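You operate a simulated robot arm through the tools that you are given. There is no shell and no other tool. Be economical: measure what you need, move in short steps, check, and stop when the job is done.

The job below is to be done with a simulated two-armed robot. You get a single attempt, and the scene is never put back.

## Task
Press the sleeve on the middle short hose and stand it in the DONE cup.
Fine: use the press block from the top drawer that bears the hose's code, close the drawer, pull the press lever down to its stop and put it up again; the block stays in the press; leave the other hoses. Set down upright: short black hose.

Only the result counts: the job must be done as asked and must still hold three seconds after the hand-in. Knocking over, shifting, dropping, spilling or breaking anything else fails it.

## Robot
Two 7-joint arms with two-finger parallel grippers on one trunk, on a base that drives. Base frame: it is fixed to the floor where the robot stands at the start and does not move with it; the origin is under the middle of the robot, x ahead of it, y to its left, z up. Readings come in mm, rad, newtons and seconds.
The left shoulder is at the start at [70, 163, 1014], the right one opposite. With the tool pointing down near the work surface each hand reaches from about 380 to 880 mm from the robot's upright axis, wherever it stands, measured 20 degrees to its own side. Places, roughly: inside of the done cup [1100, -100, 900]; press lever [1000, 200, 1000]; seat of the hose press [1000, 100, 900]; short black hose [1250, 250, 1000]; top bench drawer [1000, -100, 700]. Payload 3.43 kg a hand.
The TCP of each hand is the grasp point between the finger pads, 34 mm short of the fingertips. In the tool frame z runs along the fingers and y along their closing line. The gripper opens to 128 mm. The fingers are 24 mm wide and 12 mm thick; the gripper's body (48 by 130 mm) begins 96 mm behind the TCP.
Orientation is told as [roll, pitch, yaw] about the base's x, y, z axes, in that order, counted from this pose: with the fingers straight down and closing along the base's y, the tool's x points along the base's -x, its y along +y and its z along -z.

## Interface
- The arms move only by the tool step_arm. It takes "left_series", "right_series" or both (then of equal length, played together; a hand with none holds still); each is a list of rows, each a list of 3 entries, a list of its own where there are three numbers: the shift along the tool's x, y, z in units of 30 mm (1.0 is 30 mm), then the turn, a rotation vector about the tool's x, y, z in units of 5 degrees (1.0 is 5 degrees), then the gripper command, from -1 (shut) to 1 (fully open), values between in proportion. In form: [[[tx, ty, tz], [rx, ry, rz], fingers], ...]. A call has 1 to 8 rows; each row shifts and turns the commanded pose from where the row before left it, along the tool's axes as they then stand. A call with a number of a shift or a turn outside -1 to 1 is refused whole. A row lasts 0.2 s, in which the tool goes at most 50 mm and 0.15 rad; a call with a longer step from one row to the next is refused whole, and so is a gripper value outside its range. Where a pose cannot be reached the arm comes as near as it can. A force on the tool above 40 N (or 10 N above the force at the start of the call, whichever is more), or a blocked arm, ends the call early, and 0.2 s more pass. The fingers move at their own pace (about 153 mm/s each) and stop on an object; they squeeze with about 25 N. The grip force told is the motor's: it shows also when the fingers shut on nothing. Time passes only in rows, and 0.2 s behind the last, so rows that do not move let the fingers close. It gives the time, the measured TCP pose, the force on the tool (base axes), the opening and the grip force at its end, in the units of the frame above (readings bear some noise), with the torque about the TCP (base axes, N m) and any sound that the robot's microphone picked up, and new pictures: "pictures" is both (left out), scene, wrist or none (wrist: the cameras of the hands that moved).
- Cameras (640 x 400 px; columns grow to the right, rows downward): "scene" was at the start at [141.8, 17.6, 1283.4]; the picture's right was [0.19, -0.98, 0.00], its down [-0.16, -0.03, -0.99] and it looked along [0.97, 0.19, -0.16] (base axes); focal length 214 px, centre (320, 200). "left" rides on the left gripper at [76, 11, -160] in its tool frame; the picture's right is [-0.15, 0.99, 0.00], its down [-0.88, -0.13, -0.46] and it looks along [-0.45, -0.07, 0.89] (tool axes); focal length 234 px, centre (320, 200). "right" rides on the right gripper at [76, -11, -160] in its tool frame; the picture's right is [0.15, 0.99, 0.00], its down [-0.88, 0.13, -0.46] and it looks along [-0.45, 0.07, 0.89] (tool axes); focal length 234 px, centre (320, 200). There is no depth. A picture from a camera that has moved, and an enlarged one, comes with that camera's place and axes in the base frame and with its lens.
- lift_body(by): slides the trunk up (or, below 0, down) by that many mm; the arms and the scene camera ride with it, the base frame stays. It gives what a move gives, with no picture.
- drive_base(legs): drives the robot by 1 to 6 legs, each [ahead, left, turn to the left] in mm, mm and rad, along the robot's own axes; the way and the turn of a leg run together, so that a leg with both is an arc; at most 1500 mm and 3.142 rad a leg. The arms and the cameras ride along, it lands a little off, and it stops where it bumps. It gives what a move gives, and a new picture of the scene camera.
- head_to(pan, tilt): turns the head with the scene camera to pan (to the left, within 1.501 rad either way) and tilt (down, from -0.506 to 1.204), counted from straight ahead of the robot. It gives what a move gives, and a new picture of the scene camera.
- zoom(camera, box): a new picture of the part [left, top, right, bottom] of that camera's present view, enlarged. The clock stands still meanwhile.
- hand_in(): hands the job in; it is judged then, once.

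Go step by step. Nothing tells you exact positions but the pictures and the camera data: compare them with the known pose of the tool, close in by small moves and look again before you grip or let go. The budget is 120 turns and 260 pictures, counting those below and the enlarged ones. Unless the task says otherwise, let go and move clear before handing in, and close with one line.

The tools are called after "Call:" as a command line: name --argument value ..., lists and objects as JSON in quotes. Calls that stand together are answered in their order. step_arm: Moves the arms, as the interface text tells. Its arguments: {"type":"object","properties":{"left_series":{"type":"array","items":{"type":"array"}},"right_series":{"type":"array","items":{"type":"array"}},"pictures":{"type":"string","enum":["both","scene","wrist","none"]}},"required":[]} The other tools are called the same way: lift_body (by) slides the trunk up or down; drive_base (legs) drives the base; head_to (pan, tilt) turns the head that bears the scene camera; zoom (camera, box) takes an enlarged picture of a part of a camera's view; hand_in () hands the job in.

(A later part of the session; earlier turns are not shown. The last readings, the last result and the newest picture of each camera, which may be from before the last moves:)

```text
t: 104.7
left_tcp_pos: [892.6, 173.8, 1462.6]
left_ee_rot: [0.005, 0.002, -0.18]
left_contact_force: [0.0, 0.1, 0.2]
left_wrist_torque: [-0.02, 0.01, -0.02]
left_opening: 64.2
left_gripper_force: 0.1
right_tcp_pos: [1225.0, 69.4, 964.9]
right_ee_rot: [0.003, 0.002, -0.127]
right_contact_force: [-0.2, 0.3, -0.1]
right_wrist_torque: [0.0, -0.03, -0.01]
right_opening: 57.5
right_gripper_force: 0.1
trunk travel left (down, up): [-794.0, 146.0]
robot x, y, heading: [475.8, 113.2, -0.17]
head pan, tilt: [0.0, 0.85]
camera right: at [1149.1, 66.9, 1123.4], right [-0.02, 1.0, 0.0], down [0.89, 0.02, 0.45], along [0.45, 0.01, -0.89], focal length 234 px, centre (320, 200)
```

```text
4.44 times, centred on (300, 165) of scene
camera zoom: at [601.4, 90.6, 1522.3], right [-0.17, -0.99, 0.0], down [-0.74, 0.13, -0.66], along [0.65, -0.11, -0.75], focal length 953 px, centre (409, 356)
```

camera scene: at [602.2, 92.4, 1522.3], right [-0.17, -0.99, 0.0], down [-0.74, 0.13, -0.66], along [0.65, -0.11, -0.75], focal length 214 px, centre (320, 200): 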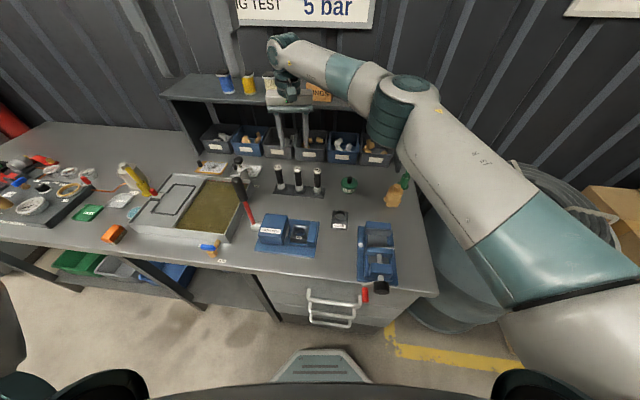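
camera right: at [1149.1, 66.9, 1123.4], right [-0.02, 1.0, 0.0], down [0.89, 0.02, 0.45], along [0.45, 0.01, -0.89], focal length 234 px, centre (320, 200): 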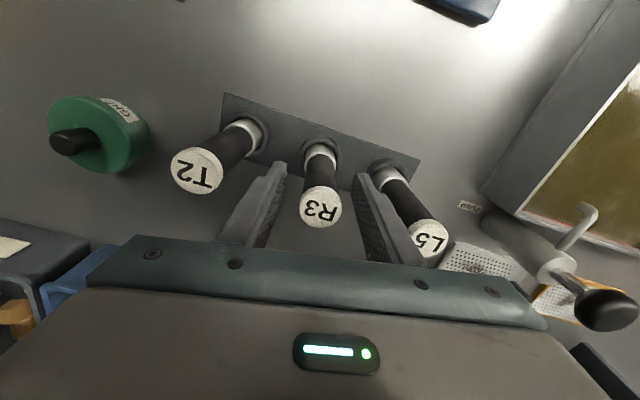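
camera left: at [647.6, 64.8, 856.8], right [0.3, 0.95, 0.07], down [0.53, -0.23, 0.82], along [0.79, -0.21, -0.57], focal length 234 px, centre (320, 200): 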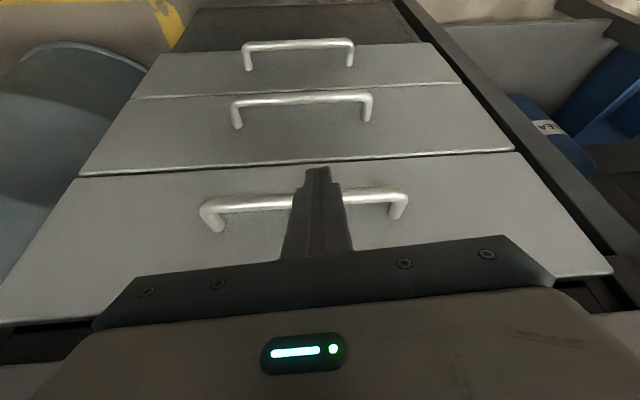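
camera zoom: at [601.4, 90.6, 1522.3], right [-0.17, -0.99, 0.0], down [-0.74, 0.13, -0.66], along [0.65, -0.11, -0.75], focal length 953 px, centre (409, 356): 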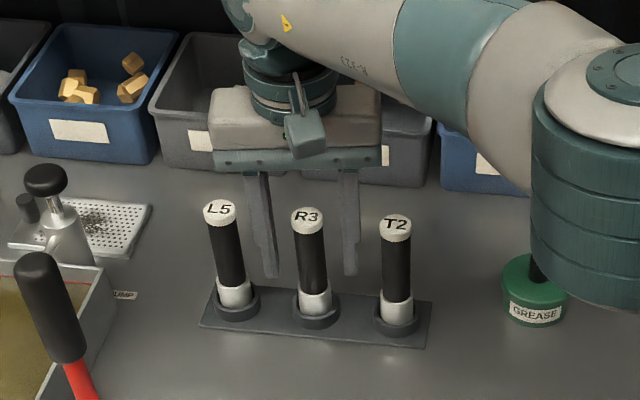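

The cap's size puts the hose top at z≈996, with the hose ~5 mm nearer me than the TCP. I'll correct and grip.

Call:
step_arm --right_series '[[[0.16, 0.03, 0], [0, 0, 0], -0.1], [[0, 0, 0], [0, 0, 0], -0.1], [[0, 0, 0], [0, 0, 0], -0.4], [[0, 0, 0], [0, 0, 0], -1], [[0, 0, 0], [0, 0, 0], -1], [[0, 0, 0], [0, 0, 0], -1]]' --pictures "wrist"

Call:
zoom --camera "scene" --box '[250, 120, 350, 210]'

```text
t: 106.1
left_tcp_pos: [893.0, 175.1, 1462.7]
left_ee_rot: [0.007, 0.003, -0.181]
left_contact_force: [-0.1, -0.2, -0.3]
left_wrist_torque: [-0.01, -0.03, 0.0]
left_opening: 64.4
left_gripper_force: 0.0
right_tcp_pos: [1219.3, 70.7, 964.4]
right_ee_rot: [0.001, 0.0, -0.125]
right_contact_force: [0.7, 0.6, -0.6]
right_wrist_torque: [0.04, 0.0, -0.01]
right_opening: 25.6
right_gripper_force: 25.1
trunk travel left (down, up): [-794.0, 146.0]
robot x, y, heading: [476.9, 114.3, -0.174]
head pan, tilt: [0.0, 0.85]
camera right: at [1144.2, 68.6, 1123.6], right [-0.02, 1.0, 0.0], down [0.89, 0.02, 0.45], along [0.45, 0.01, -0.89], focal length 234 px, centre (320, 200)
```

right: 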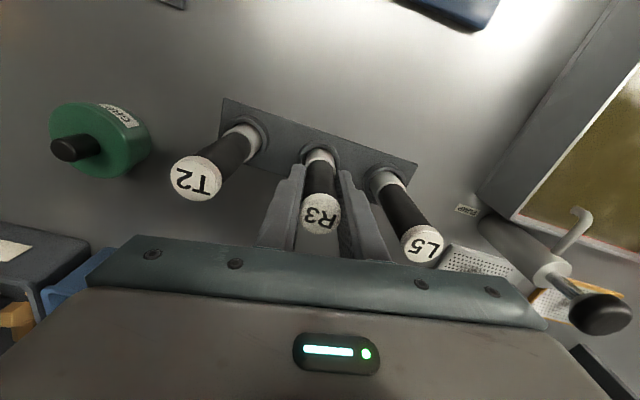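

```text
4.44 times, centred on (300, 165) of scene
camera zoom: at [601.7, 90.8, 1522.3], right [-0.17, -0.99, 0.0], down [-0.74, 0.13, -0.66], along [0.65, -0.11, -0.75], focal length 953 px, centre (409, 356)
```

zoom: 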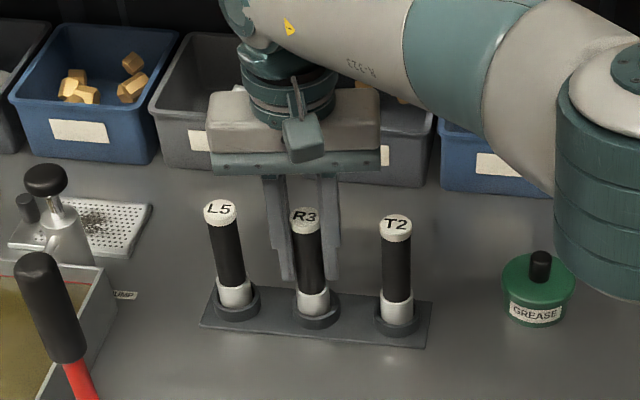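

Gripped (25.6 mm). I'll lift it straight out of the holder and carry it over the press block.

Call:
step_arm --right_series '[[[0, 0, -0.4], [0, 0, 0], -1], [[0, 0, -0.8], [0, 0, 0], -1], [[0, 0, -0.8], [0, 0, 0], -1], [[0, 0, -0.8], [0, 0, 0], -1], [[0, 0, -0.8], [0, 0, 0], -1], [[0, 0, -0.8], [0, 0, 0], -1]]' --pictures "scene"

Call:
step_arm --right_series '[[[0.935, -0.052, 0], [0, 0, 0], -1], [[0.935, -0.052, 0], [0, 0, 0], -1], [[0.935, -0.052, 0], [0, 0, 0], -1], [[0.935, -0.052, 0], [0, 0, 0], -1], [[0.935, -0.052, 0], [0, 0, 0], -1], [[0.935, -0.052, 0], [0, 0, 0], -1], [[0.935, -0.052, 0], [0, 0, 0], -1], [[0.935, -0.052, 0], [0, 0, 0], -1]]' --pictures "both"

Call:
zoom --camera "scene" --box '[240, 170, 340, 260]'

Call:
zoom --camera "right" --box '[240, 80, 400, 240]'

```text
t: 107.5
left_tcp_pos: [894.2, 174.8, 1461.7]
left_ee_rot: [0.006, 0.002, -0.182]
left_contact_force: [0.7, 0.3, -0.4]
left_wrist_torque: [0.0, 0.02, -0.01]
left_opening: 64.1
left_gripper_force: 0.0
right_tcp_pos: [1220.7, 72.0, 1096.4]
right_ee_rot: [0.002, 0.001, -0.126]
right_contact_force: [-0.2, 0.6, -2.0]
right_wrist_torque: [0.01, 0.01, -0.02]
right_opening: 25.9
right_gripper_force: 25.1
trunk travel left (down, up): [-794.0, 146.0]
robot x, y, heading: [473.9, 115.4, -0.173]
head pan, tilt: [0.0, 0.85]
camera scene: at [601.4, 91.3, 1522.3], right [-0.17, -0.99, 0.0], down [-0.74, 0.13, -0.66], along [0.65, -0.11, -0.75], focal length 214 px, centre (320, 200)
```

scene: 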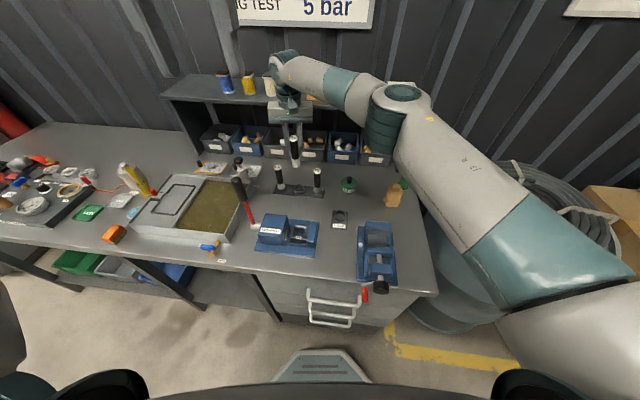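

```text
t: 109.3
left_tcp_pos: [892.2, 174.9, 1461.2]
left_ee_rot: [0.006, 0.0, -0.181]
left_contact_force: [0.1, -0.7, 0.2]
left_wrist_torque: [-0.01, 0.0, 0.0]
left_opening: 64.0
left_gripper_force: 0.0
right_tcp_pos: [995.2, 87.8, 1095.8]
right_ee_rot: [0.001, 0.001, -0.126]
right_contact_force: [-0.9, -0.6, -1.5]
right_wrist_torque: [-0.02, 0.0, 0.02]
right_opening: 25.7
right_gripper_force: 25.5
trunk travel left (down, up): [-794.0, 146.0]
robot x, y, heading: [472.4, 113.9, -0.173]
head pan, tilt: [0.0, 0.85]
camera scene: at [601.1, 90.8, 1522.4], right [-0.17, -0.99, 0.0], down [-0.74, 0.13, -0.66], along [0.65, -0.11, -0.75], focal length 214 px, centre (320, 200)
camera right: at [919.4, 84.6, 1254.7], right [-0.02, 1.0, 0.0], down [0.89, 0.02, 0.45], along [0.45, 0.01, -0.89], focal length 234 px, centre (320, 200)
```

scene: 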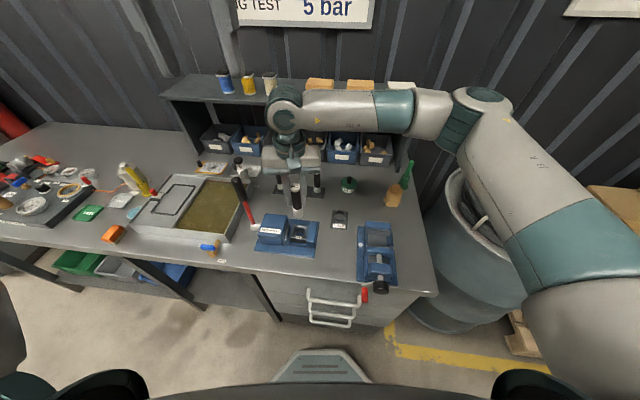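
right: 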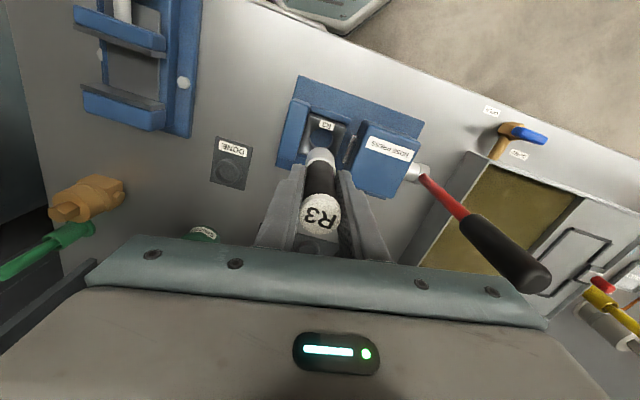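

```text
4.44 times, centred on (290, 215) of scene
camera zoom: at [601.1, 90.8, 1522.4], right [-0.17, -0.99, 0.0], down [-0.74, 0.13, -0.66], along [0.65, -0.11, -0.75], focal length 953 px, centre (453, 133)
```

zoom: 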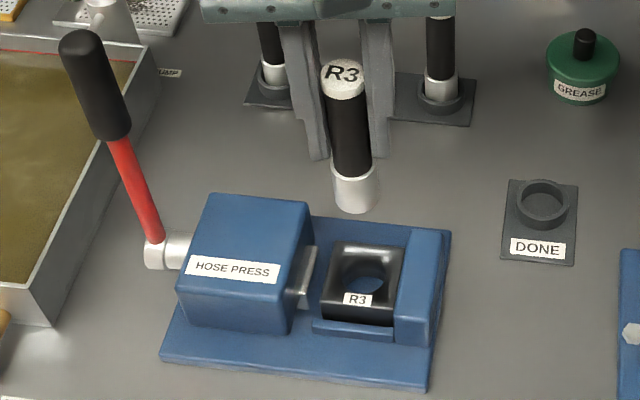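

```text
2.50 times, centred on (320, 160) of right
camera zoom: at [919.4, 84.6, 1254.7], right [-0.02, 1.0, 0.0], down [0.89, 0.02, 0.45], along [0.45, 0.01, -0.89], focal length 585 px, centre (320, 300)
```

zoom: 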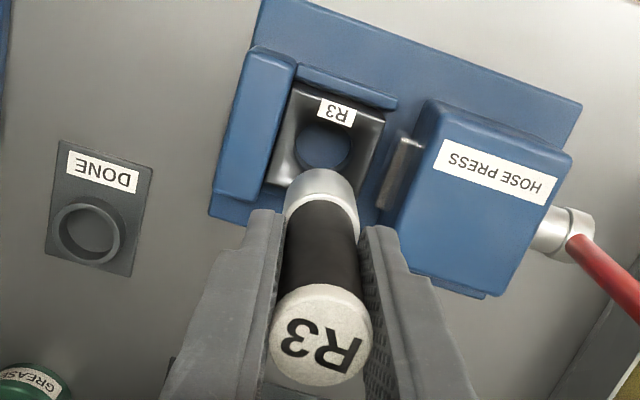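

The hose hangs vertically at l≈380.5 and the hole is at n≈924, l≈383.5. I'll shift 3 mm left, lower to just above the block and re-check.

Call:
step_arm --right_series '[[[0, 0.1, 0.6], [0, 0, 0], -1], [[0, 0, 0.7], [0, 0, 0], -1], [[0, 0, 0.7], [0, 0, 0], -1], [[0, 0, 0.4], [0, 0, 0], -1], [[0, 0, 0], [0, 0, 0], -1]]' --pictures "none"

Call:
zoom --camera "scene" --box '[260, 190, 340, 260]'

Call:
zoom --camera "right" --box '[240, 80, 400, 240]'

```text
t: 110.5
left_tcp_pos: [893.9, 174.9, 1462.5]
left_ee_rot: [0.005, 0.001, -0.181]
left_contact_force: [-0.9, -0.9, 0.0]
left_wrist_torque: [-0.03, 0.03, 0.0]
left_opening: 64.2
left_gripper_force: 0.2
right_tcp_pos: [997.0, 89.5, 1024.8]
right_ee_rot: [0.001, 0.001, -0.125]
right_contact_force: [0.2, 0.0, -1.0]
right_wrist_torque: [0.01, 0.01, 0.05]
right_opening: 25.8
right_gripper_force: 25.1
trunk travel left (down, up): [-794.0, 146.0]
robot x, y, heading: [471.5, 112.0, -0.174]
head pan, tilt: [0.0, 0.85]
```

```text
5.71 times, centred on (300, 225) of scene
camera zoom: at [601.6, 90.8, 1522.3], right [-0.17, -0.99, 0.0], down [-0.74, 0.13, -0.66], along [0.65, -0.11, -0.75], focal length 1226 px, centre (434, 57)
```

zoom: 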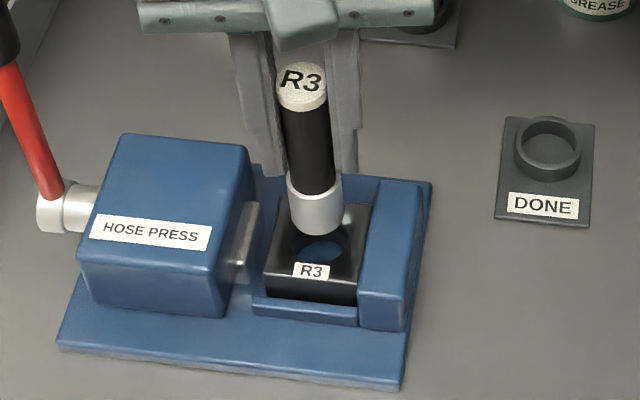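

```text
2.50 times, centred on (320, 160) of right
camera zoom: at [921.0, 85.8, 1183.3], right [-0.02, 1.0, 0.0], down [0.89, 0.02, 0.45], along [0.45, 0.01, -0.89], focal length 585 px, centre (320, 300)
```

zoom: 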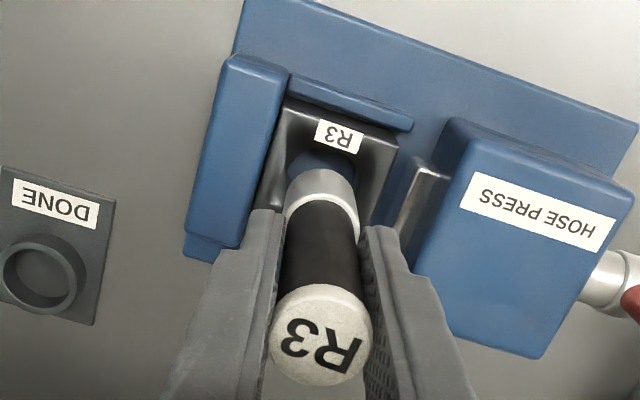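

The alignment is good. I'll insert slowly.

Call:
step_arm --right_series '[[[0, 0, 0.4], [0, 0, 0], -1], [[0, 0, 0.35], [0, 0, 0], -1], [[0, 0, 0.3], [0, 0, 0], -1], [[0, 0, 0.2], [0, 0, 0], -1], [[0, 0, 0.15], [0, 0, 0], -1], [[0, 0, 0], [0, 0, 0], -1]]' --pictures "none"

Call:
zoom --camera "scene" --box '[260, 190, 340, 260]'

Call:
zoom --camera "right" --box '[240, 80, 400, 240]'

```text
t: 111.6
left_tcp_pos: [891.2, 173.7, 1462.8]
left_ee_rot: [0.006, 0.0, -0.182]
left_contact_force: [0.3, -0.4, 0.1]
left_wrist_torque: [0.0, -0.01, -0.02]
left_opening: 63.7
left_gripper_force: 0.1
right_tcp_pos: [996.1, 89.1, 991.4]
right_ee_rot: [0.005, -0.004, -0.125]
right_contact_force: [-8.5, -2.0, 19.6]
right_wrist_torque: [-0.32, 0.21, -0.11]
right_opening: 25.5
right_gripper_force: 25.0
trunk travel left (down, up): [-794.0, 146.0]
robot x, y, heading: [475.4, 112.9, -0.173]
head pan, tilt: [0.0, 0.85]
stopped in row 5 (right hand): the force on the tool passed its limit at 45 N (the readings are from after the stop); the commanded pose is now the measured one
```

```text
5.71 times, centred on (300, 225) of scene
camera zoom: at [599.2, 90.2, 1522.4], right [-0.17, -0.99, 0.0], down [-0.74, 0.13, -0.66], along [0.65, -0.11, -0.75], focal length 1226 px, centre (434, 57)
```

zoom: 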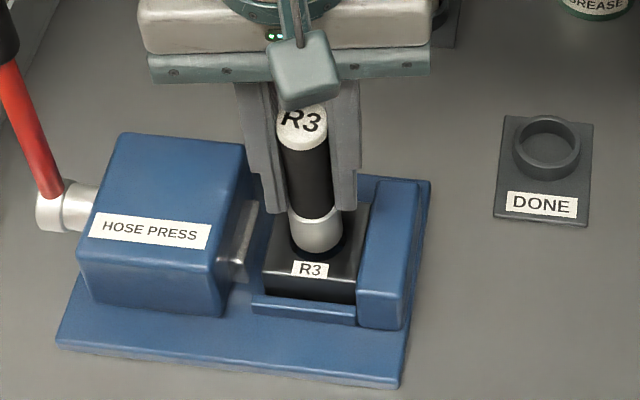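

```text
2.50 times, centred on (320, 160) of right
camera zoom: at [919.2, 86.6, 1149.1], right [-0.02, 1.0, 0.01], down [0.89, 0.02, 0.46], along [0.46, 0.01, -0.89], focal length 585 px, centre (320, 300)
```

zoom: 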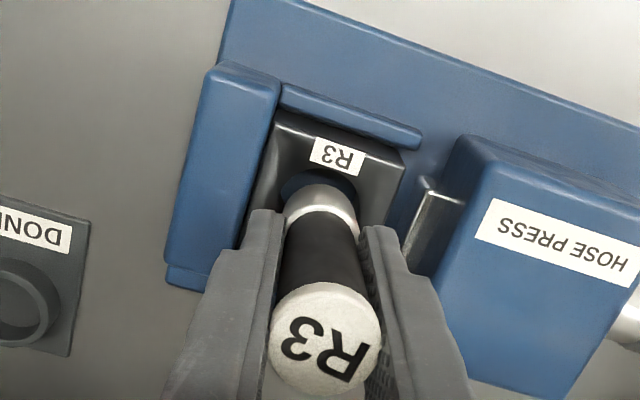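

The sleeve caught on the far side of the funnel: the force pushes it towards me and slightly right. I'll lift a little, shift that way and try again.

Call:
step_arm --right_series '[[[0, 0, -0.2], [0, 0, 0], -1], [[0.12, -0.04, 0], [0, 0, 0], -1], [[0, 0, 0.15], [0, 0, 0], -1], [[0, 0, 0.12], [0, 0, 0], -1], [[0, 0, 0.12], [0, 0, 0], -1], [[0, 0, 0.12], [0, 0, 0], -1], [[0, 0, 0.1], [0, 0, 0], -1], [[0, 0, 0], [0, 0, 0], -1]]' --pictures "none"

Call:
zoom --camera "scene" --box '[260, 190, 340, 260]'

Call:
zoom --camera "right" --box '[240, 80, 400, 240]'

```text
t: 113.4
left_tcp_pos: [892.7, 174.2, 1463.1]
left_ee_rot: [0.005, 0.004, -0.181]
left_contact_force: [0.3, 0.8, 0.2]
left_wrist_torque: [0.01, 0.01, -0.02]
left_opening: 63.9
left_gripper_force: 0.0
right_tcp_pos: [994.2, 88.3, 976.5]
right_ee_rot: [0.003, 0.0, -0.125]
right_contact_force: [-1.1, 0.1, -2.0]
right_wrist_torque: [-0.02, 0.01, 0.0]
right_opening: 25.5
right_gripper_force: 25.3
trunk travel left (down, up): [-794.0, 146.0]
robot x, y, heading: [472.5, 113.7, -0.174]
head pan, tilt: [0.0, 0.85]
```

```text
5.71 times, centred on (300, 225) of scene
camera zoom: at [601.5, 90.7, 1522.3], right [-0.17, -0.99, 0.0], down [-0.74, 0.13, -0.66], along [0.65, -0.11, -0.75], focal length 1226 px, centre (434, 57)
```

zoom: 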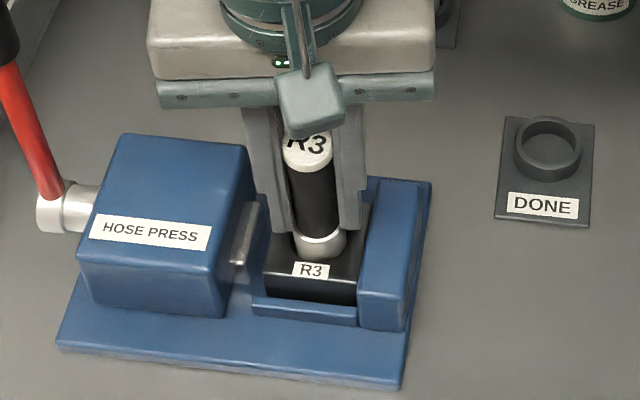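

```text
2.50 times, centred on (320, 160) of right
camera zoom: at [917.6, 85.8, 1134.3], right [-0.02, 1.0, 0.0], down [0.89, 0.02, 0.46], along [0.46, 0.01, -0.89], focal length 585 px, centre (320, 300)
```

zoom: 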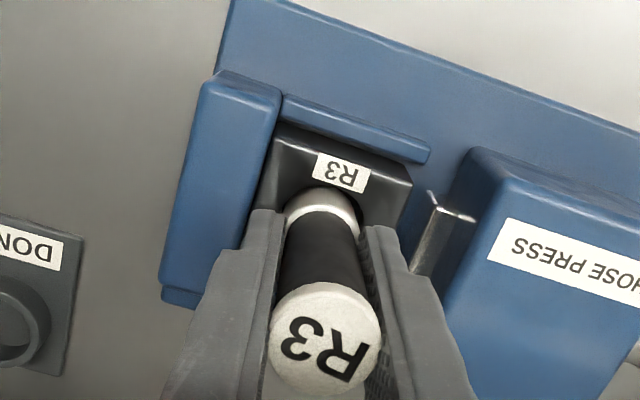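

It is going in freely. I'll continue down to the bottom.

Call:
step_arm --right_series '[[[0, 0, 0.12], [0, 0, 0], -1], [[0, 0, 0.12], [0, 0, 0], -1], [[0, 0, 0.12], [0, 0, 0], -1], [[0, 0, 0.12], [0, 0, 0], -1], [[0, 0, 0.12], [0, 0, 0], -1]]' --pictures "none"

Call:
zoom --camera "scene" --box '[260, 190, 340, 260]'

```text
t: 114.6
left_tcp_pos: [890.5, 174.0, 1463.3]
left_ee_rot: [0.008, 0.0, -0.183]
left_contact_force: [-0.9, 0.1, 0.6]
left_wrist_torque: [0.03, 0.02, -0.01]
left_opening: 64.1
left_gripper_force: 0.0
right_tcp_pos: [993.9, 89.4, 964.4]
right_ee_rot: [0.008, -0.006, -0.126]
right_contact_force: [1.9, -3.6, 30.8]
right_wrist_torque: [-0.18, 0.23, 0.05]
right_opening: 25.4
right_gripper_force: 24.9
trunk travel left (down, up): [-794.0, 146.0]
robot x, y, heading: [475.4, 114.4, -0.173]
head pan, tilt: [0.0, 0.85]
```

```text
5.71 times, centred on (300, 225) of scene
camera zoom: at [598.5, 90.2, 1523.2], right [-0.17, -0.99, 0.0], down [-0.74, 0.13, -0.66], along [0.65, -0.11, -0.75], focal length 1226 px, centre (434, 57)
```

zoom: 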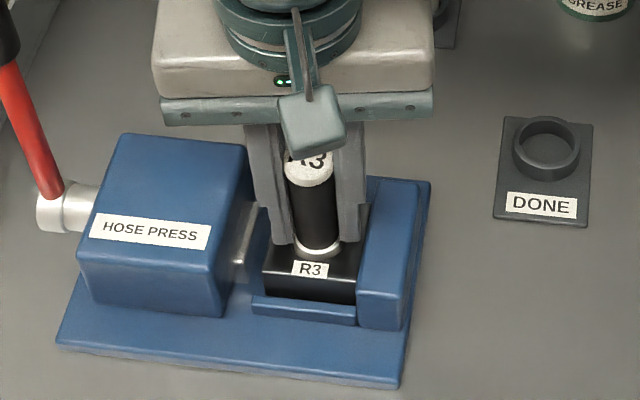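

The hose is bottomed in the block. I'll open just a few mm, because the anvil is close to the right finger, and rise.

Call:
step_arm --right_series '[[[0, 0, -0.12], [0, 0, 0], -1], [[0, 0, 0], [0, 0, 0], -0.52], [[0, 0, 0], [0, 0, 0], -0.52], [[0, 0, -0.3], [0, 0, 0], -0.52], [[0, 0, -0.5], [0, 0, 0], -0.5], [[0, 0, -0.8], [0, 0, 0], -0.4], [[0, 0, -0.8], [0, 0, 0], -0.4], [[0, 0, -0.8], [0, 0, 0], -0.4]]' --pictures "both"

Call:
zoom --camera "scene" --box '[230, 170, 350, 260]'

```text
t: 116.4
left_tcp_pos: [892.7, 175.5, 1463.1]
left_ee_rot: [0.004, 0.003, -0.182]
left_contact_force: [-1.0, -0.2, -0.6]
left_wrist_torque: [0.03, -0.05, -0.02]
left_opening: 64.2
left_gripper_force: 0.1
right_tcp_pos: [993.5, 88.1, 1057.8]
right_ee_rot: [0.005, -0.001, -0.126]
right_contact_force: [0.3, -0.5, -0.1]
right_wrist_torque: [0.04, -0.05, -0.01]
right_opening: 38.4
right_gripper_force: 0.1
trunk travel left (down, up): [-794.0, 146.0]
robot x, y, heading: [470.7, 112.8, -0.18]
head pan, tilt: [0.0, 0.85]
camera scene: at [600.9, 90.8, 1522.3], right [-0.17, -0.99, 0.0], down [-0.74, 0.13, -0.66], along [0.65, -0.11, -0.75], focal length 214 px, centre (320, 200)
camera right: at [917.3, 83.7, 1216.6], right [-0.02, 1.0, 0.0], down [0.89, 0.02, 0.46], along [0.46, 0.01, -0.89], focal length 234 px, centre (320, 200)
```

scene: 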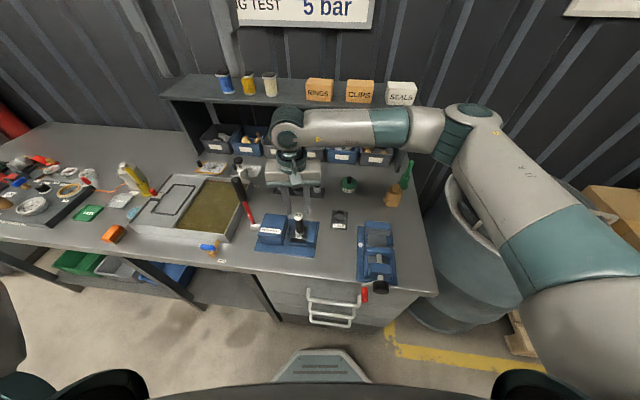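
right: 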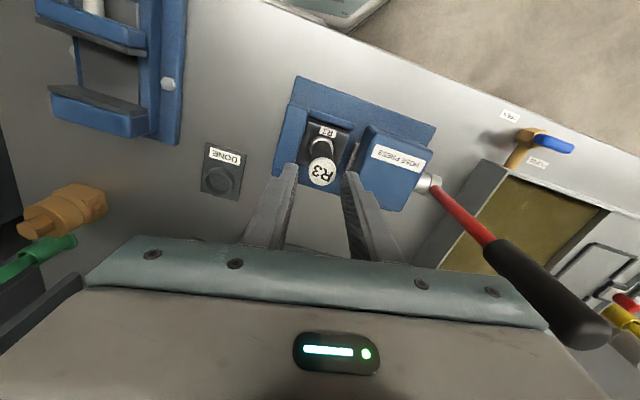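

```text
4.44 times, centred on (290, 215) of scene
camera zoom: at [600.9, 90.8, 1522.3], right [-0.17, -0.99, 0.0], down [-0.74, 0.13, -0.66], along [0.65, -0.11, -0.75], focal length 953 px, centre (453, 133)
```

zoom: 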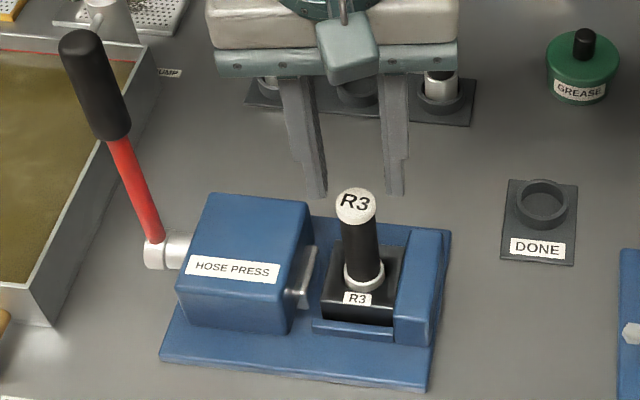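

The hose stands in the block. Next is the lever: its pivot is at n≈928, l≈545, z≈915, with the black grip at z 1035–1126. The left hand is better placed for it, so I'll back the right hand off and bring the left over the lever top.

Call:
step_arm --right_series '[[[0, 0, -1], [0, 0, 0], -0.4], [[0.5, -0.5, -0.8], [0, 0, 0], -0.4], [[1, -0.6, 0], [0, 0, 0], -0.4], [[1, -0.6, 0], [0, 0, 0], -0.4], [[1, -0.6, 0], [0, 0, 0], -0.4], [[1, 0, 0], [0, 0, 0], -0.4], [[1, 0, 0], [0, 0, 0], -0.4], [[0, 0, 0], [0, 0, 0], -0.4]]' --left_series '[[[0, 0, 0], [0, 0, 0.7], 0], [[0, 0, 0], [0, 0, 0.7], 0], [[-0.76, 0.62, 0.5], [0, 0, 0], 0], [[-0.76, 0.62, 1], [0, 0, 0], 0], [[-0.76, 0.62, 1], [0, 0, 0], 0], [[-0.76, 0.62, 1], [0, 0, 0], 0], [[-0.76, 0.62, 1], [0, 0, 0], 0], [[-0.76, 0.62, 1], [0, 0, 0], 0]]' --pictures "none"

Call:
step_arm --left_series '[[[0, 0, 1], [0, 0, 0], 0], [[0, 0, 1], [0, 0, 0], 0], [[0, 0, 0.5], [0, 0, 0], 0], [[0, 0, 0], [0, 0, 0], 0]]' --pictures "both"

Call:
zoom --camera "scene" --box '[210, 130, 330, 250]'

```text
t: 118.2
left_tcp_pos: [1062.6, 241.3, 1298.1]
left_ee_rot: [0.006, 0.004, -0.303]
left_contact_force: [-0.6, 0.5, 0.4]
left_wrist_torque: [-0.02, -0.01, 0.0]
left_opening: 63.9
left_gripper_force: 0.0
right_tcp_pos: [820.8, 40.4, 1111.1]
right_ee_rot: [0.003, 0.002, -0.126]
right_contact_force: [-0.4, 0.1, -1.0]
right_wrist_torque: [0.0, 0.04, -0.02]
right_opening: 38.4
right_gripper_force: 0.0
trunk travel left (down, up): [-794.0, 146.0]
robot x, y, heading: [472.8, 112.3, -0.175]
head pan, tilt: [0.0, 0.85]
```

```text
t: 119.2
left_tcp_pos: [1058.8, 241.4, 1223.4]
left_ee_rot: [0.003, 0.001, -0.304]
left_contact_force: [0.6, 0.1, 0.2]
left_wrist_torque: [-0.02, -0.02, 0.02]
left_opening: 64.2
left_gripper_force: 0.1
right_tcp_pos: [821.1, 39.5, 1111.4]
right_ee_rot: [0.003, 0.0, -0.125]
right_contact_force: [-0.1, 0.2, -0.8]
right_wrist_torque: [0.0, -0.01, -0.02]
right_opening: 38.5
right_gripper_force: 0.0
trunk travel left (down, up): [-794.0, 146.0]
robot x, y, heading: [472.7, 109.1, -0.174]
head pan, tilt: [0.0, 0.85]
camera scene: at [601.7, 90.8, 1522.3], right [-0.17, -0.99, 0.0], down [-0.74, 0.13, -0.66], along [0.65, -0.11, -0.75], focal length 214 px, centre (320, 200)
camera left: at [990.0, 273.1, 1383.0], right [0.44, 0.9, 0.01], down [0.8, -0.39, 0.45], along [0.41, -0.19, -0.89], focal length 234 px, centre (320, 200)
```

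scene: 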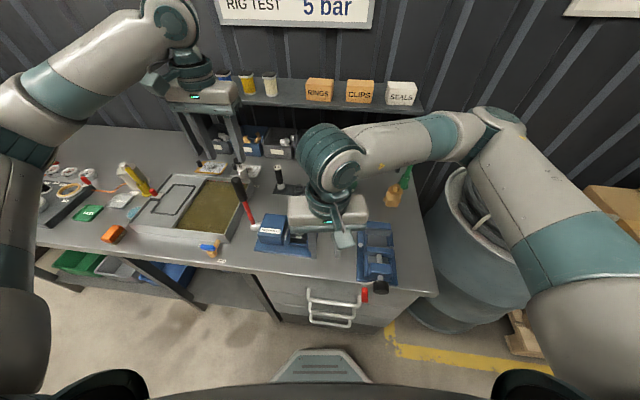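
left: 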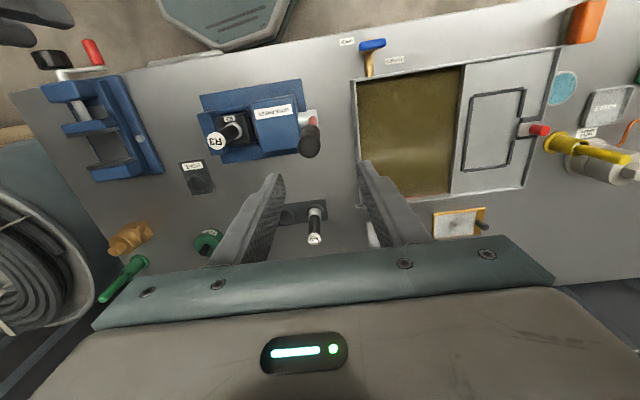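

```text
3.33 times, centred on (270, 190) of scene
camera zoom: at [601.7, 90.8, 1522.3], right [-0.17, -0.99, 0.0], down [-0.74, 0.13, -0.66], along [0.65, -0.11, -0.75], focal length 715 px, centre (487, 233)
```

zoom: 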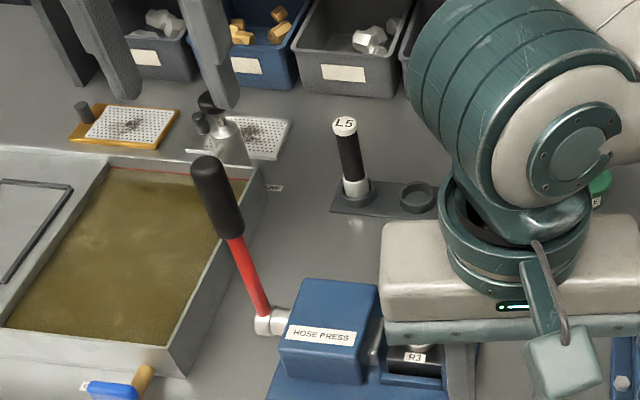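

Call:
zoom --camera "left" --box '[240, 80, 400, 180]'

```text
4.00 times, centred on (320, 130) of left
camera zoom: at [990.0, 273.1, 1383.0], right [0.44, 0.9, 0.01], down [0.8, -0.39, 0.45], along [0.41, -0.19, -0.89], focal length 937 px, centre (320, 480)
```

zoom: 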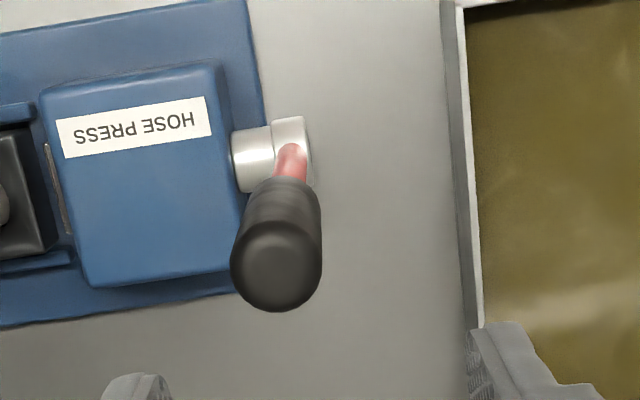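

The lever is vertical at n≈924, l≈536. I'll align and descend around the black grip.

Call:
step_arm --left_series '[[[0.47, -0.34, 0], [0, 0, 0], 0], [[0, 0, 0.9], [0, 0, 0], 0], [[0, 0, 0.9], [0, 0, 0], 0], [[0, 0, 0.9], [0, 0, 0], 0], [[0, 0, 0.9], [0, 0, 0], 0], [[0, 0, 0.67], [0, 0, 0], 0], [[0, 0, 0], [0, 0, 0], 0]]' --pictures "both"

Call:
zoom --camera "scene" --box '[210, 130, 330, 250]'

```text
t: 120.8
left_tcp_pos: [1041.7, 235.6, 1094.9]
left_ee_rot: [0.008, 0.002, -0.305]
left_contact_force: [0.2, -0.3, -0.5]
left_wrist_torque: [-0.01, 0.01, -0.02]
left_opening: 64.1
left_gripper_force: 0.0
right_tcp_pos: [819.5, 39.8, 1111.7]
right_ee_rot: [0.004, 0.0, -0.127]
right_contact_force: [0.5, 0.3, 0.6]
right_wrist_torque: [0.0, -0.01, -0.02]
right_opening: 38.6
right_gripper_force: 0.0
trunk travel left (down, up): [-794.0, 146.0]
robot x, y, heading: [476.7, 109.7, -0.171]
head pan, tilt: [0.0, 0.85]
camera scene: at [601.3, 90.5, 1522.3], right [-0.17, -0.99, 0.0], down [-0.74, 0.13, -0.66], along [0.65, -0.11, -0.75], focal length 214 px, centre (320, 200)
camera left: at [971.5, 268.0, 1255.5], right [0.44, 0.9, 0.01], down [0.8, -0.39, 0.45], along [0.41, -0.19, -0.89], focal length 234 px, centre (320, 200)
```

scene: 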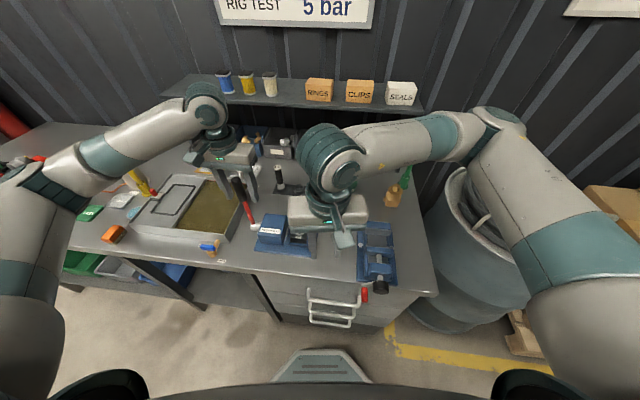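
left: 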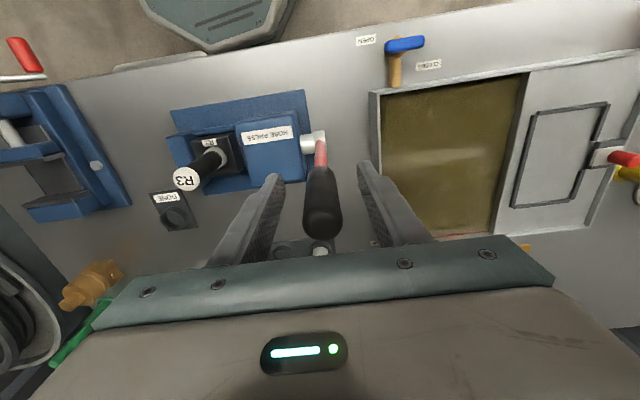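

```text
3.33 times, centred on (270, 190) of scene
camera zoom: at [601.3, 90.5, 1522.3], right [-0.17, -0.99, 0.0], down [-0.74, 0.13, -0.66], along [0.65, -0.11, -0.75], focal length 715 px, centre (487, 233)
```

zoom: 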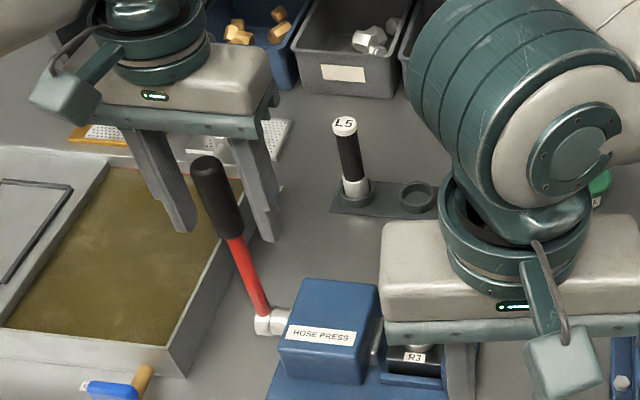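

The grip is centred. I'll close on it; the pads pinch along the lever's axis, so it can turn between them. Then I'll start the pull.

Call:
step_arm --left_series '[[[0, 0, 0], [0, 0, 0], -0.4], [[0, 0, 0], [0, 0, 0], -1], [[0, 0, 0], [0, 0, 0], -1], [[0, 0, 0], [0, 0, 0], -1]]' --pictures "none"

Call:
step_arm --left_series '[[[0.376, 0, 0.02], [0, 0, 0], -1], [[0.376, 0, 0.033], [0, 0, 0], -1], [[0.736, 0, 0.156], [0, 0, 0], -1], [[0.708, 0, 0.258], [0, 0, 0], -1]]' --pictures "both"

```text
t: 121.8
left_tcp_pos: [1041.9, 237.4, 1094.1]
left_ee_rot: [0.004, 0.0, -0.303]
left_contact_force: [0.9, 3.2, -1.0]
left_wrist_torque: [-1.97, 0.59, 0.06]
left_opening: 24.5
left_gripper_force: 44.8
right_tcp_pos: [819.9, 42.5, 1113.0]
right_ee_rot: [0.004, -0.001, -0.125]
right_contact_force: [0.4, -0.8, 0.3]
right_wrist_torque: [0.02, 0.01, 0.01]
right_opening: 38.6
right_gripper_force: 0.1
trunk travel left (down, up): [-794.0, 146.0]
robot x, y, heading: [475.0, 112.9, -0.171]
head pan, tilt: [0.0, 0.85]
```

```text
t: 122.8
left_tcp_pos: [978.9, 258.3, 1080.9]
left_ee_rot: [0.006, 0.004, -0.304]
left_contact_force: [8.8, -1.3, 5.2]
left_wrist_torque: [-2.16, -1.08, -0.36]
left_opening: 24.5
left_gripper_force: 45.1
right_tcp_pos: [821.0, 40.6, 1110.9]
right_ee_rot: [0.004, 0.0, -0.126]
right_contact_force: [-0.6, 0.1, 0.4]
right_wrist_torque: [0.0, -0.03, 0.01]
right_opening: 38.5
right_gripper_force: 0.0
trunk travel left (down, up): [-794.0, 146.0]
robot x, y, heading: [470.8, 113.7, -0.177]
head pan, tilt: [0.0, 0.85]
camera scene: at [602.4, 90.9, 1522.2], right [-0.17, -0.98, 0.0], down [-0.74, 0.13, -0.66], along [0.65, -0.11, -0.75], focal length 214 px, centre (320, 200)
camera left: at [910.2, 288.6, 1241.8], right [0.44, 0.9, 0.01], down [0.8, -0.39, 0.45], along [0.41, -0.19, -0.89], focal length 234 px, centre (320, 200)
```

scene: 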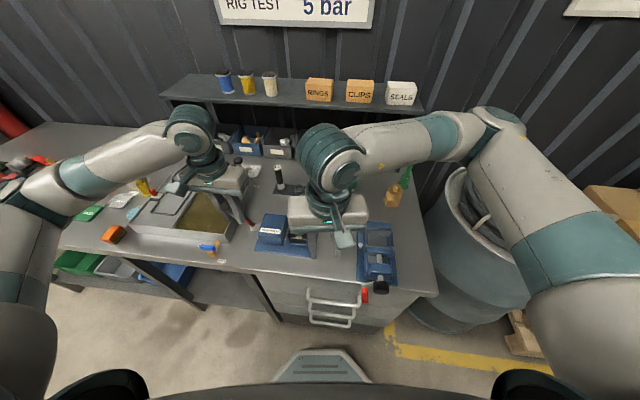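
left: 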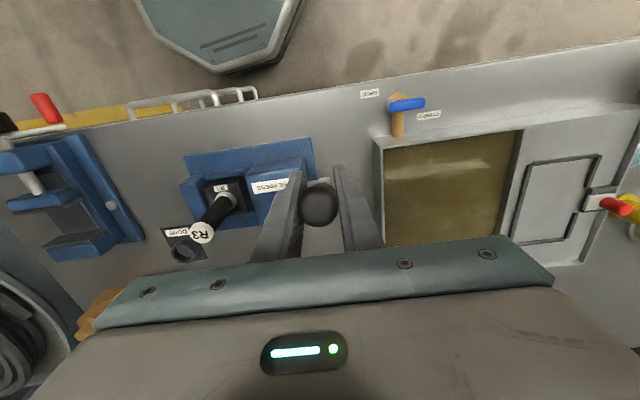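

The lever is following with low force. I'll continue along the arc.

Call:
step_arm --left_series '[[[0.665, 0, 0.354], [0, 0, 0], -1], [[0.61, 0, 0.443], [0, 0, 0], -1], [[0.542, 0, 0.523], [0, 0, 0], -1], [[0.464, 0, 0.593], [0, 0, 0], -1]]' --pictures "scene"

```text
t: 123.8
left_tcp_pos: [910.9, 277.7, 1023.4]
left_ee_rot: [0.007, 0.001, -0.304]
left_contact_force: [1.4, 9.7, 11.1]
left_wrist_torque: [-1.54, -0.85, -0.85]
left_opening: 24.4
left_gripper_force: 44.8
right_tcp_pos: [819.3, 41.5, 1112.6]
right_ee_rot: [0.004, -0.001, -0.125]
right_contact_force: [-0.3, 0.2, 0.1]
right_wrist_torque: [0.0, -0.04, -0.01]
right_opening: 38.3
right_gripper_force: 0.1
trunk travel left (down, up): [-794.0, 146.0]
robot x, y, heading: [474.4, 109.5, -0.175]
head pan, tilt: [0.0, 0.85]
camera scene: at [600.0, 92.0, 1522.5], right [-0.17, -0.99, 0.0], down [-0.74, 0.13, -0.66], along [0.65, -0.11, -0.75], focal length 214 px, centre (320, 200)
```

scene: 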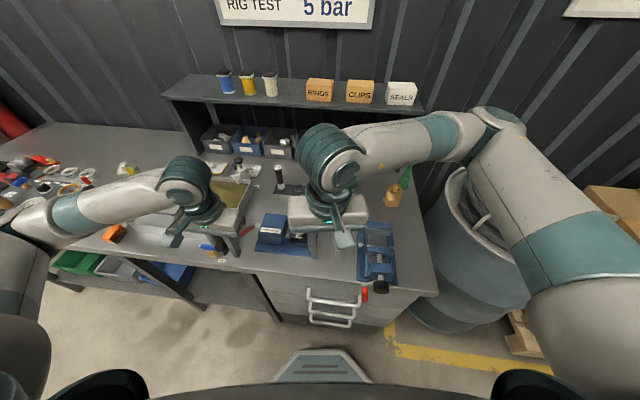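

Call:
step_arm --left_series '[[[0.377, 0, 0.659], [0, 0, 0], -1], [[0.282, 0, 0.692], [0, 0, 0], -1], [[0.182, 0, 0.732], [0, 0, 0], -1], [[0.079, 0, 0.749], [0, 0, 0], -1]]' --pictures "both"

Call:
zoom --camera "scene" --box '[180, 170, 340, 290]'

```text
t: 124.7
left_tcp_pos: [891.1, 284.6, 964.6]
left_ee_rot: [0.006, -0.008, -0.301]
left_contact_force: [-10.9, 0.4, 23.7]
left_wrist_torque: [0.13, 0.04, -0.2]
left_opening: 23.9
left_gripper_force: 44.9
right_tcp_pos: [817.1, 40.2, 1113.0]
right_ee_rot: [0.002, -0.002, -0.127]
right_contact_force: [0.5, 0.5, -0.5]
right_wrist_torque: [-0.01, 0.0, -0.01]
right_opening: 38.3
right_gripper_force: 0.1
trunk travel left (down, up): [-794.0, 146.0]
robot x, y, heading: [475.3, 114.5, -0.169]
head pan, tilt: [0.0, 0.85]
stopped in row 4 (left hand): the force on the tool passed its limit at 96 N (the readings are from after the stop); the commanded pose is now the measured one
camera scene: at [598.2, 90.6, 1522.6], right [-0.17, -0.99, 0.0], down [-0.74, 0.13, -0.66], along [0.65, -0.11, -0.75], focal length 214 px, centre (320, 200)
camera left: at [819.2, 317.2, 1123.2], right [0.44, 0.9, 0.01], down [0.8, -0.39, 0.46], along [0.42, -0.2, -0.89], focal length 234 px, centre (320, 200)
```

scene: 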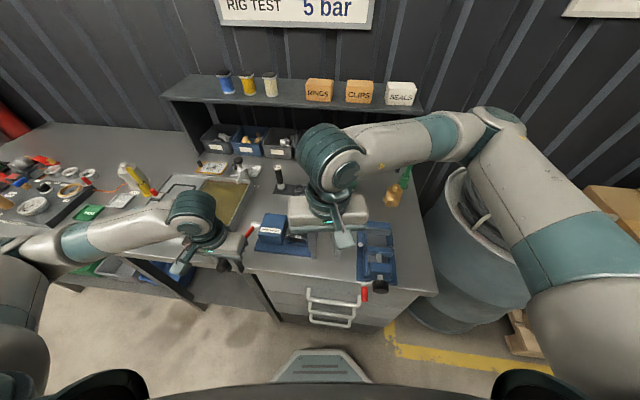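
left: 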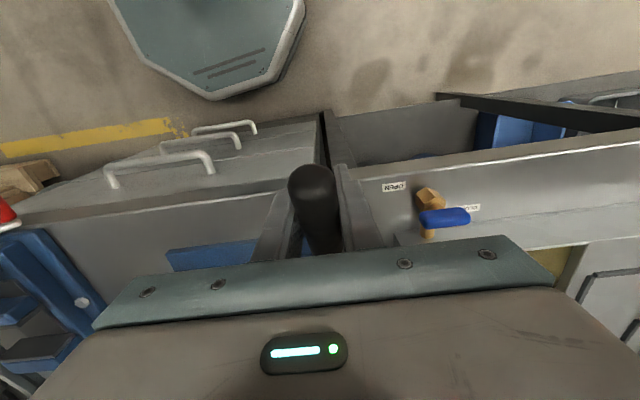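

```text
3.33 times, centred on (260, 230) of scene
camera zoom: at [598.2, 90.6, 1522.6], right [-0.17, -0.99, 0.0], down [-0.74, 0.13, -0.66], along [0.65, -0.11, -0.75], focal length 715 px, centre (520, 100)
```

zoom: 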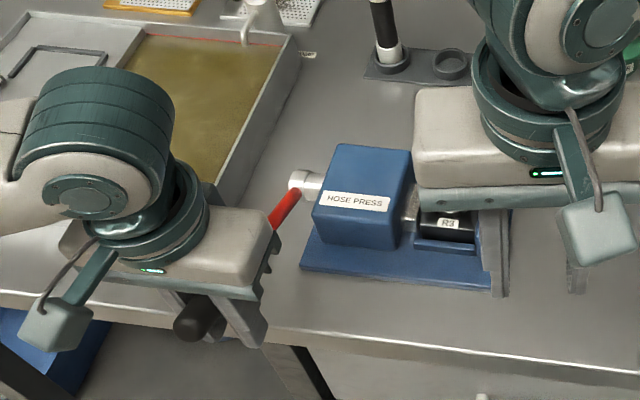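

The lever met a hard stop at about 79°. I'll nudge down once more to confirm it is at the stop.

Call:
step_arm --left_series '[[[0.02, 0, 0.15], [0, 0, 0], -1], [[0.02, 0, 0.15], [0, 0, 0], -1], [[0, 0, 0], [0, 0, 0], -1]]' --pictures "none"

```text
t: 125.5
left_tcp_pos: [890.2, 285.1, 953.5]
left_ee_rot: [0.006, -0.01, -0.302]
left_contact_force: [0.6, 1.6, 28.5]
left_wrist_torque: [-0.44, -0.2, -0.28]
left_opening: 24.6
left_gripper_force: 44.9
right_tcp_pos: [818.3, 40.4, 1112.1]
right_ee_rot: [0.006, -0.001, -0.126]
right_contact_force: [-1.2, -0.1, -0.4]
right_wrist_torque: [0.01, 0.04, 0.01]
right_opening: 38.6
right_gripper_force: 0.0
trunk travel left (down, up): [-794.0, 146.0]
robot x, y, heading: [475.1, 112.8, -0.171]
head pan, tilt: [0.0, 0.85]
```

It still moved, so I'll keep pushing down in small steps.

Call:
step_arm --left_series '[[[0.02, 0, 0.15], [0, 0, 0], -1], [[0.01, 0, 0.15], [0, 0, 0], -1], [[0.0, 0, 0.15], [0, 0, 0], -1], [[0, 0, 0.15], [0, 0, 0], -1]]' --pictures "wrist"

Call:
zoom --camera "scene" --box '[180, 170, 340, 290]'

```text
t: 126.5
left_tcp_pos: [889.8, 285.7, 935.6]
left_ee_rot: [0.006, -0.008, -0.303]
left_contact_force: [2.5, 0.9, 28.5]
left_wrist_torque: [-0.52, 0.27, -0.88]
left_opening: 24.1
left_gripper_force: 45.1
right_tcp_pos: [817.9, 40.1, 1112.6]
right_ee_rot: [0.006, -0.001, -0.126]
right_contact_force: [-0.7, 0.4, 0.1]
right_wrist_torque: [0.03, 0.02, 0.0]
right_opening: 38.2
right_gripper_force: 0.0
trunk travel left (down, up): [-794.0, 146.0]
robot x, y, heading: [472.0, 115.1, -0.171]
head pan, tilt: [0.0, 0.85]
camera left: at [819.0, 317.0, 1095.7], right [0.43, 0.9, 0.01], down [0.8, -0.39, 0.46], along [0.42, -0.19, -0.89], focal length 234 px, centre (320, 200)
```

left: 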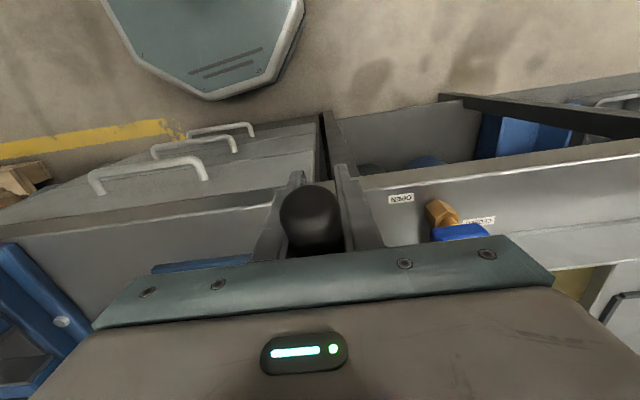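

```text
3.33 times, centred on (260, 230) of scene
camera zoom: at [599.2, 89.6, 1522.5], right [-0.17, -0.99, 0.0], down [-0.74, 0.13, -0.66], along [0.65, -0.11, -0.75], focal length 715 px, centre (520, 100)
```

zoom: 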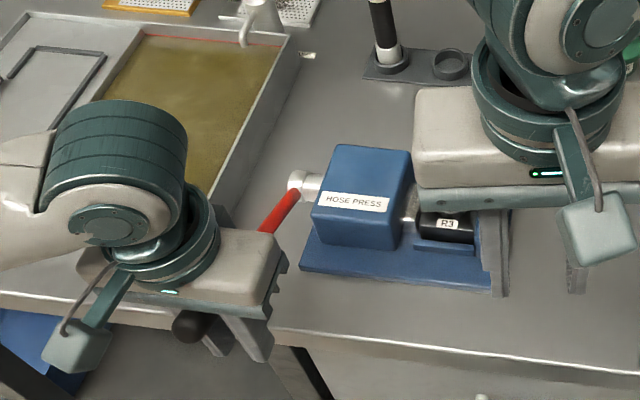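

Call:
zoom --camera "scene" --box '[215, 205, 275, 265]'

Call:
zoom --camera "left" --box '[240, 140, 400, 260]'

```text
6.67 times, centred on (245, 235) of scene
camera zoom: at [599.2, 89.6, 1522.5], right [-0.17, -0.99, 0.0], down [-0.74, 0.13, -0.66], along [0.65, -0.11, -0.75], focal length 1430 px, centre (820, -33)
```

zoom: 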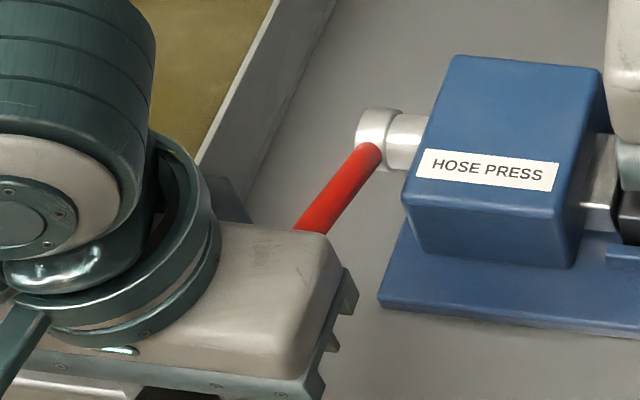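

```text
3.33 times, centred on (320, 200) of left
camera zoom: at [819.0, 317.0, 1095.7], right [0.43, 0.9, 0.01], down [0.8, -0.39, 0.46], along [0.42, -0.19, -0.89], focal length 781 px, centre (320, 200)
```

zoom: 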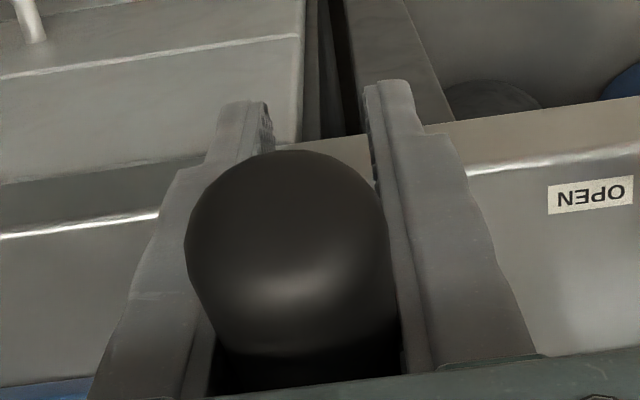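

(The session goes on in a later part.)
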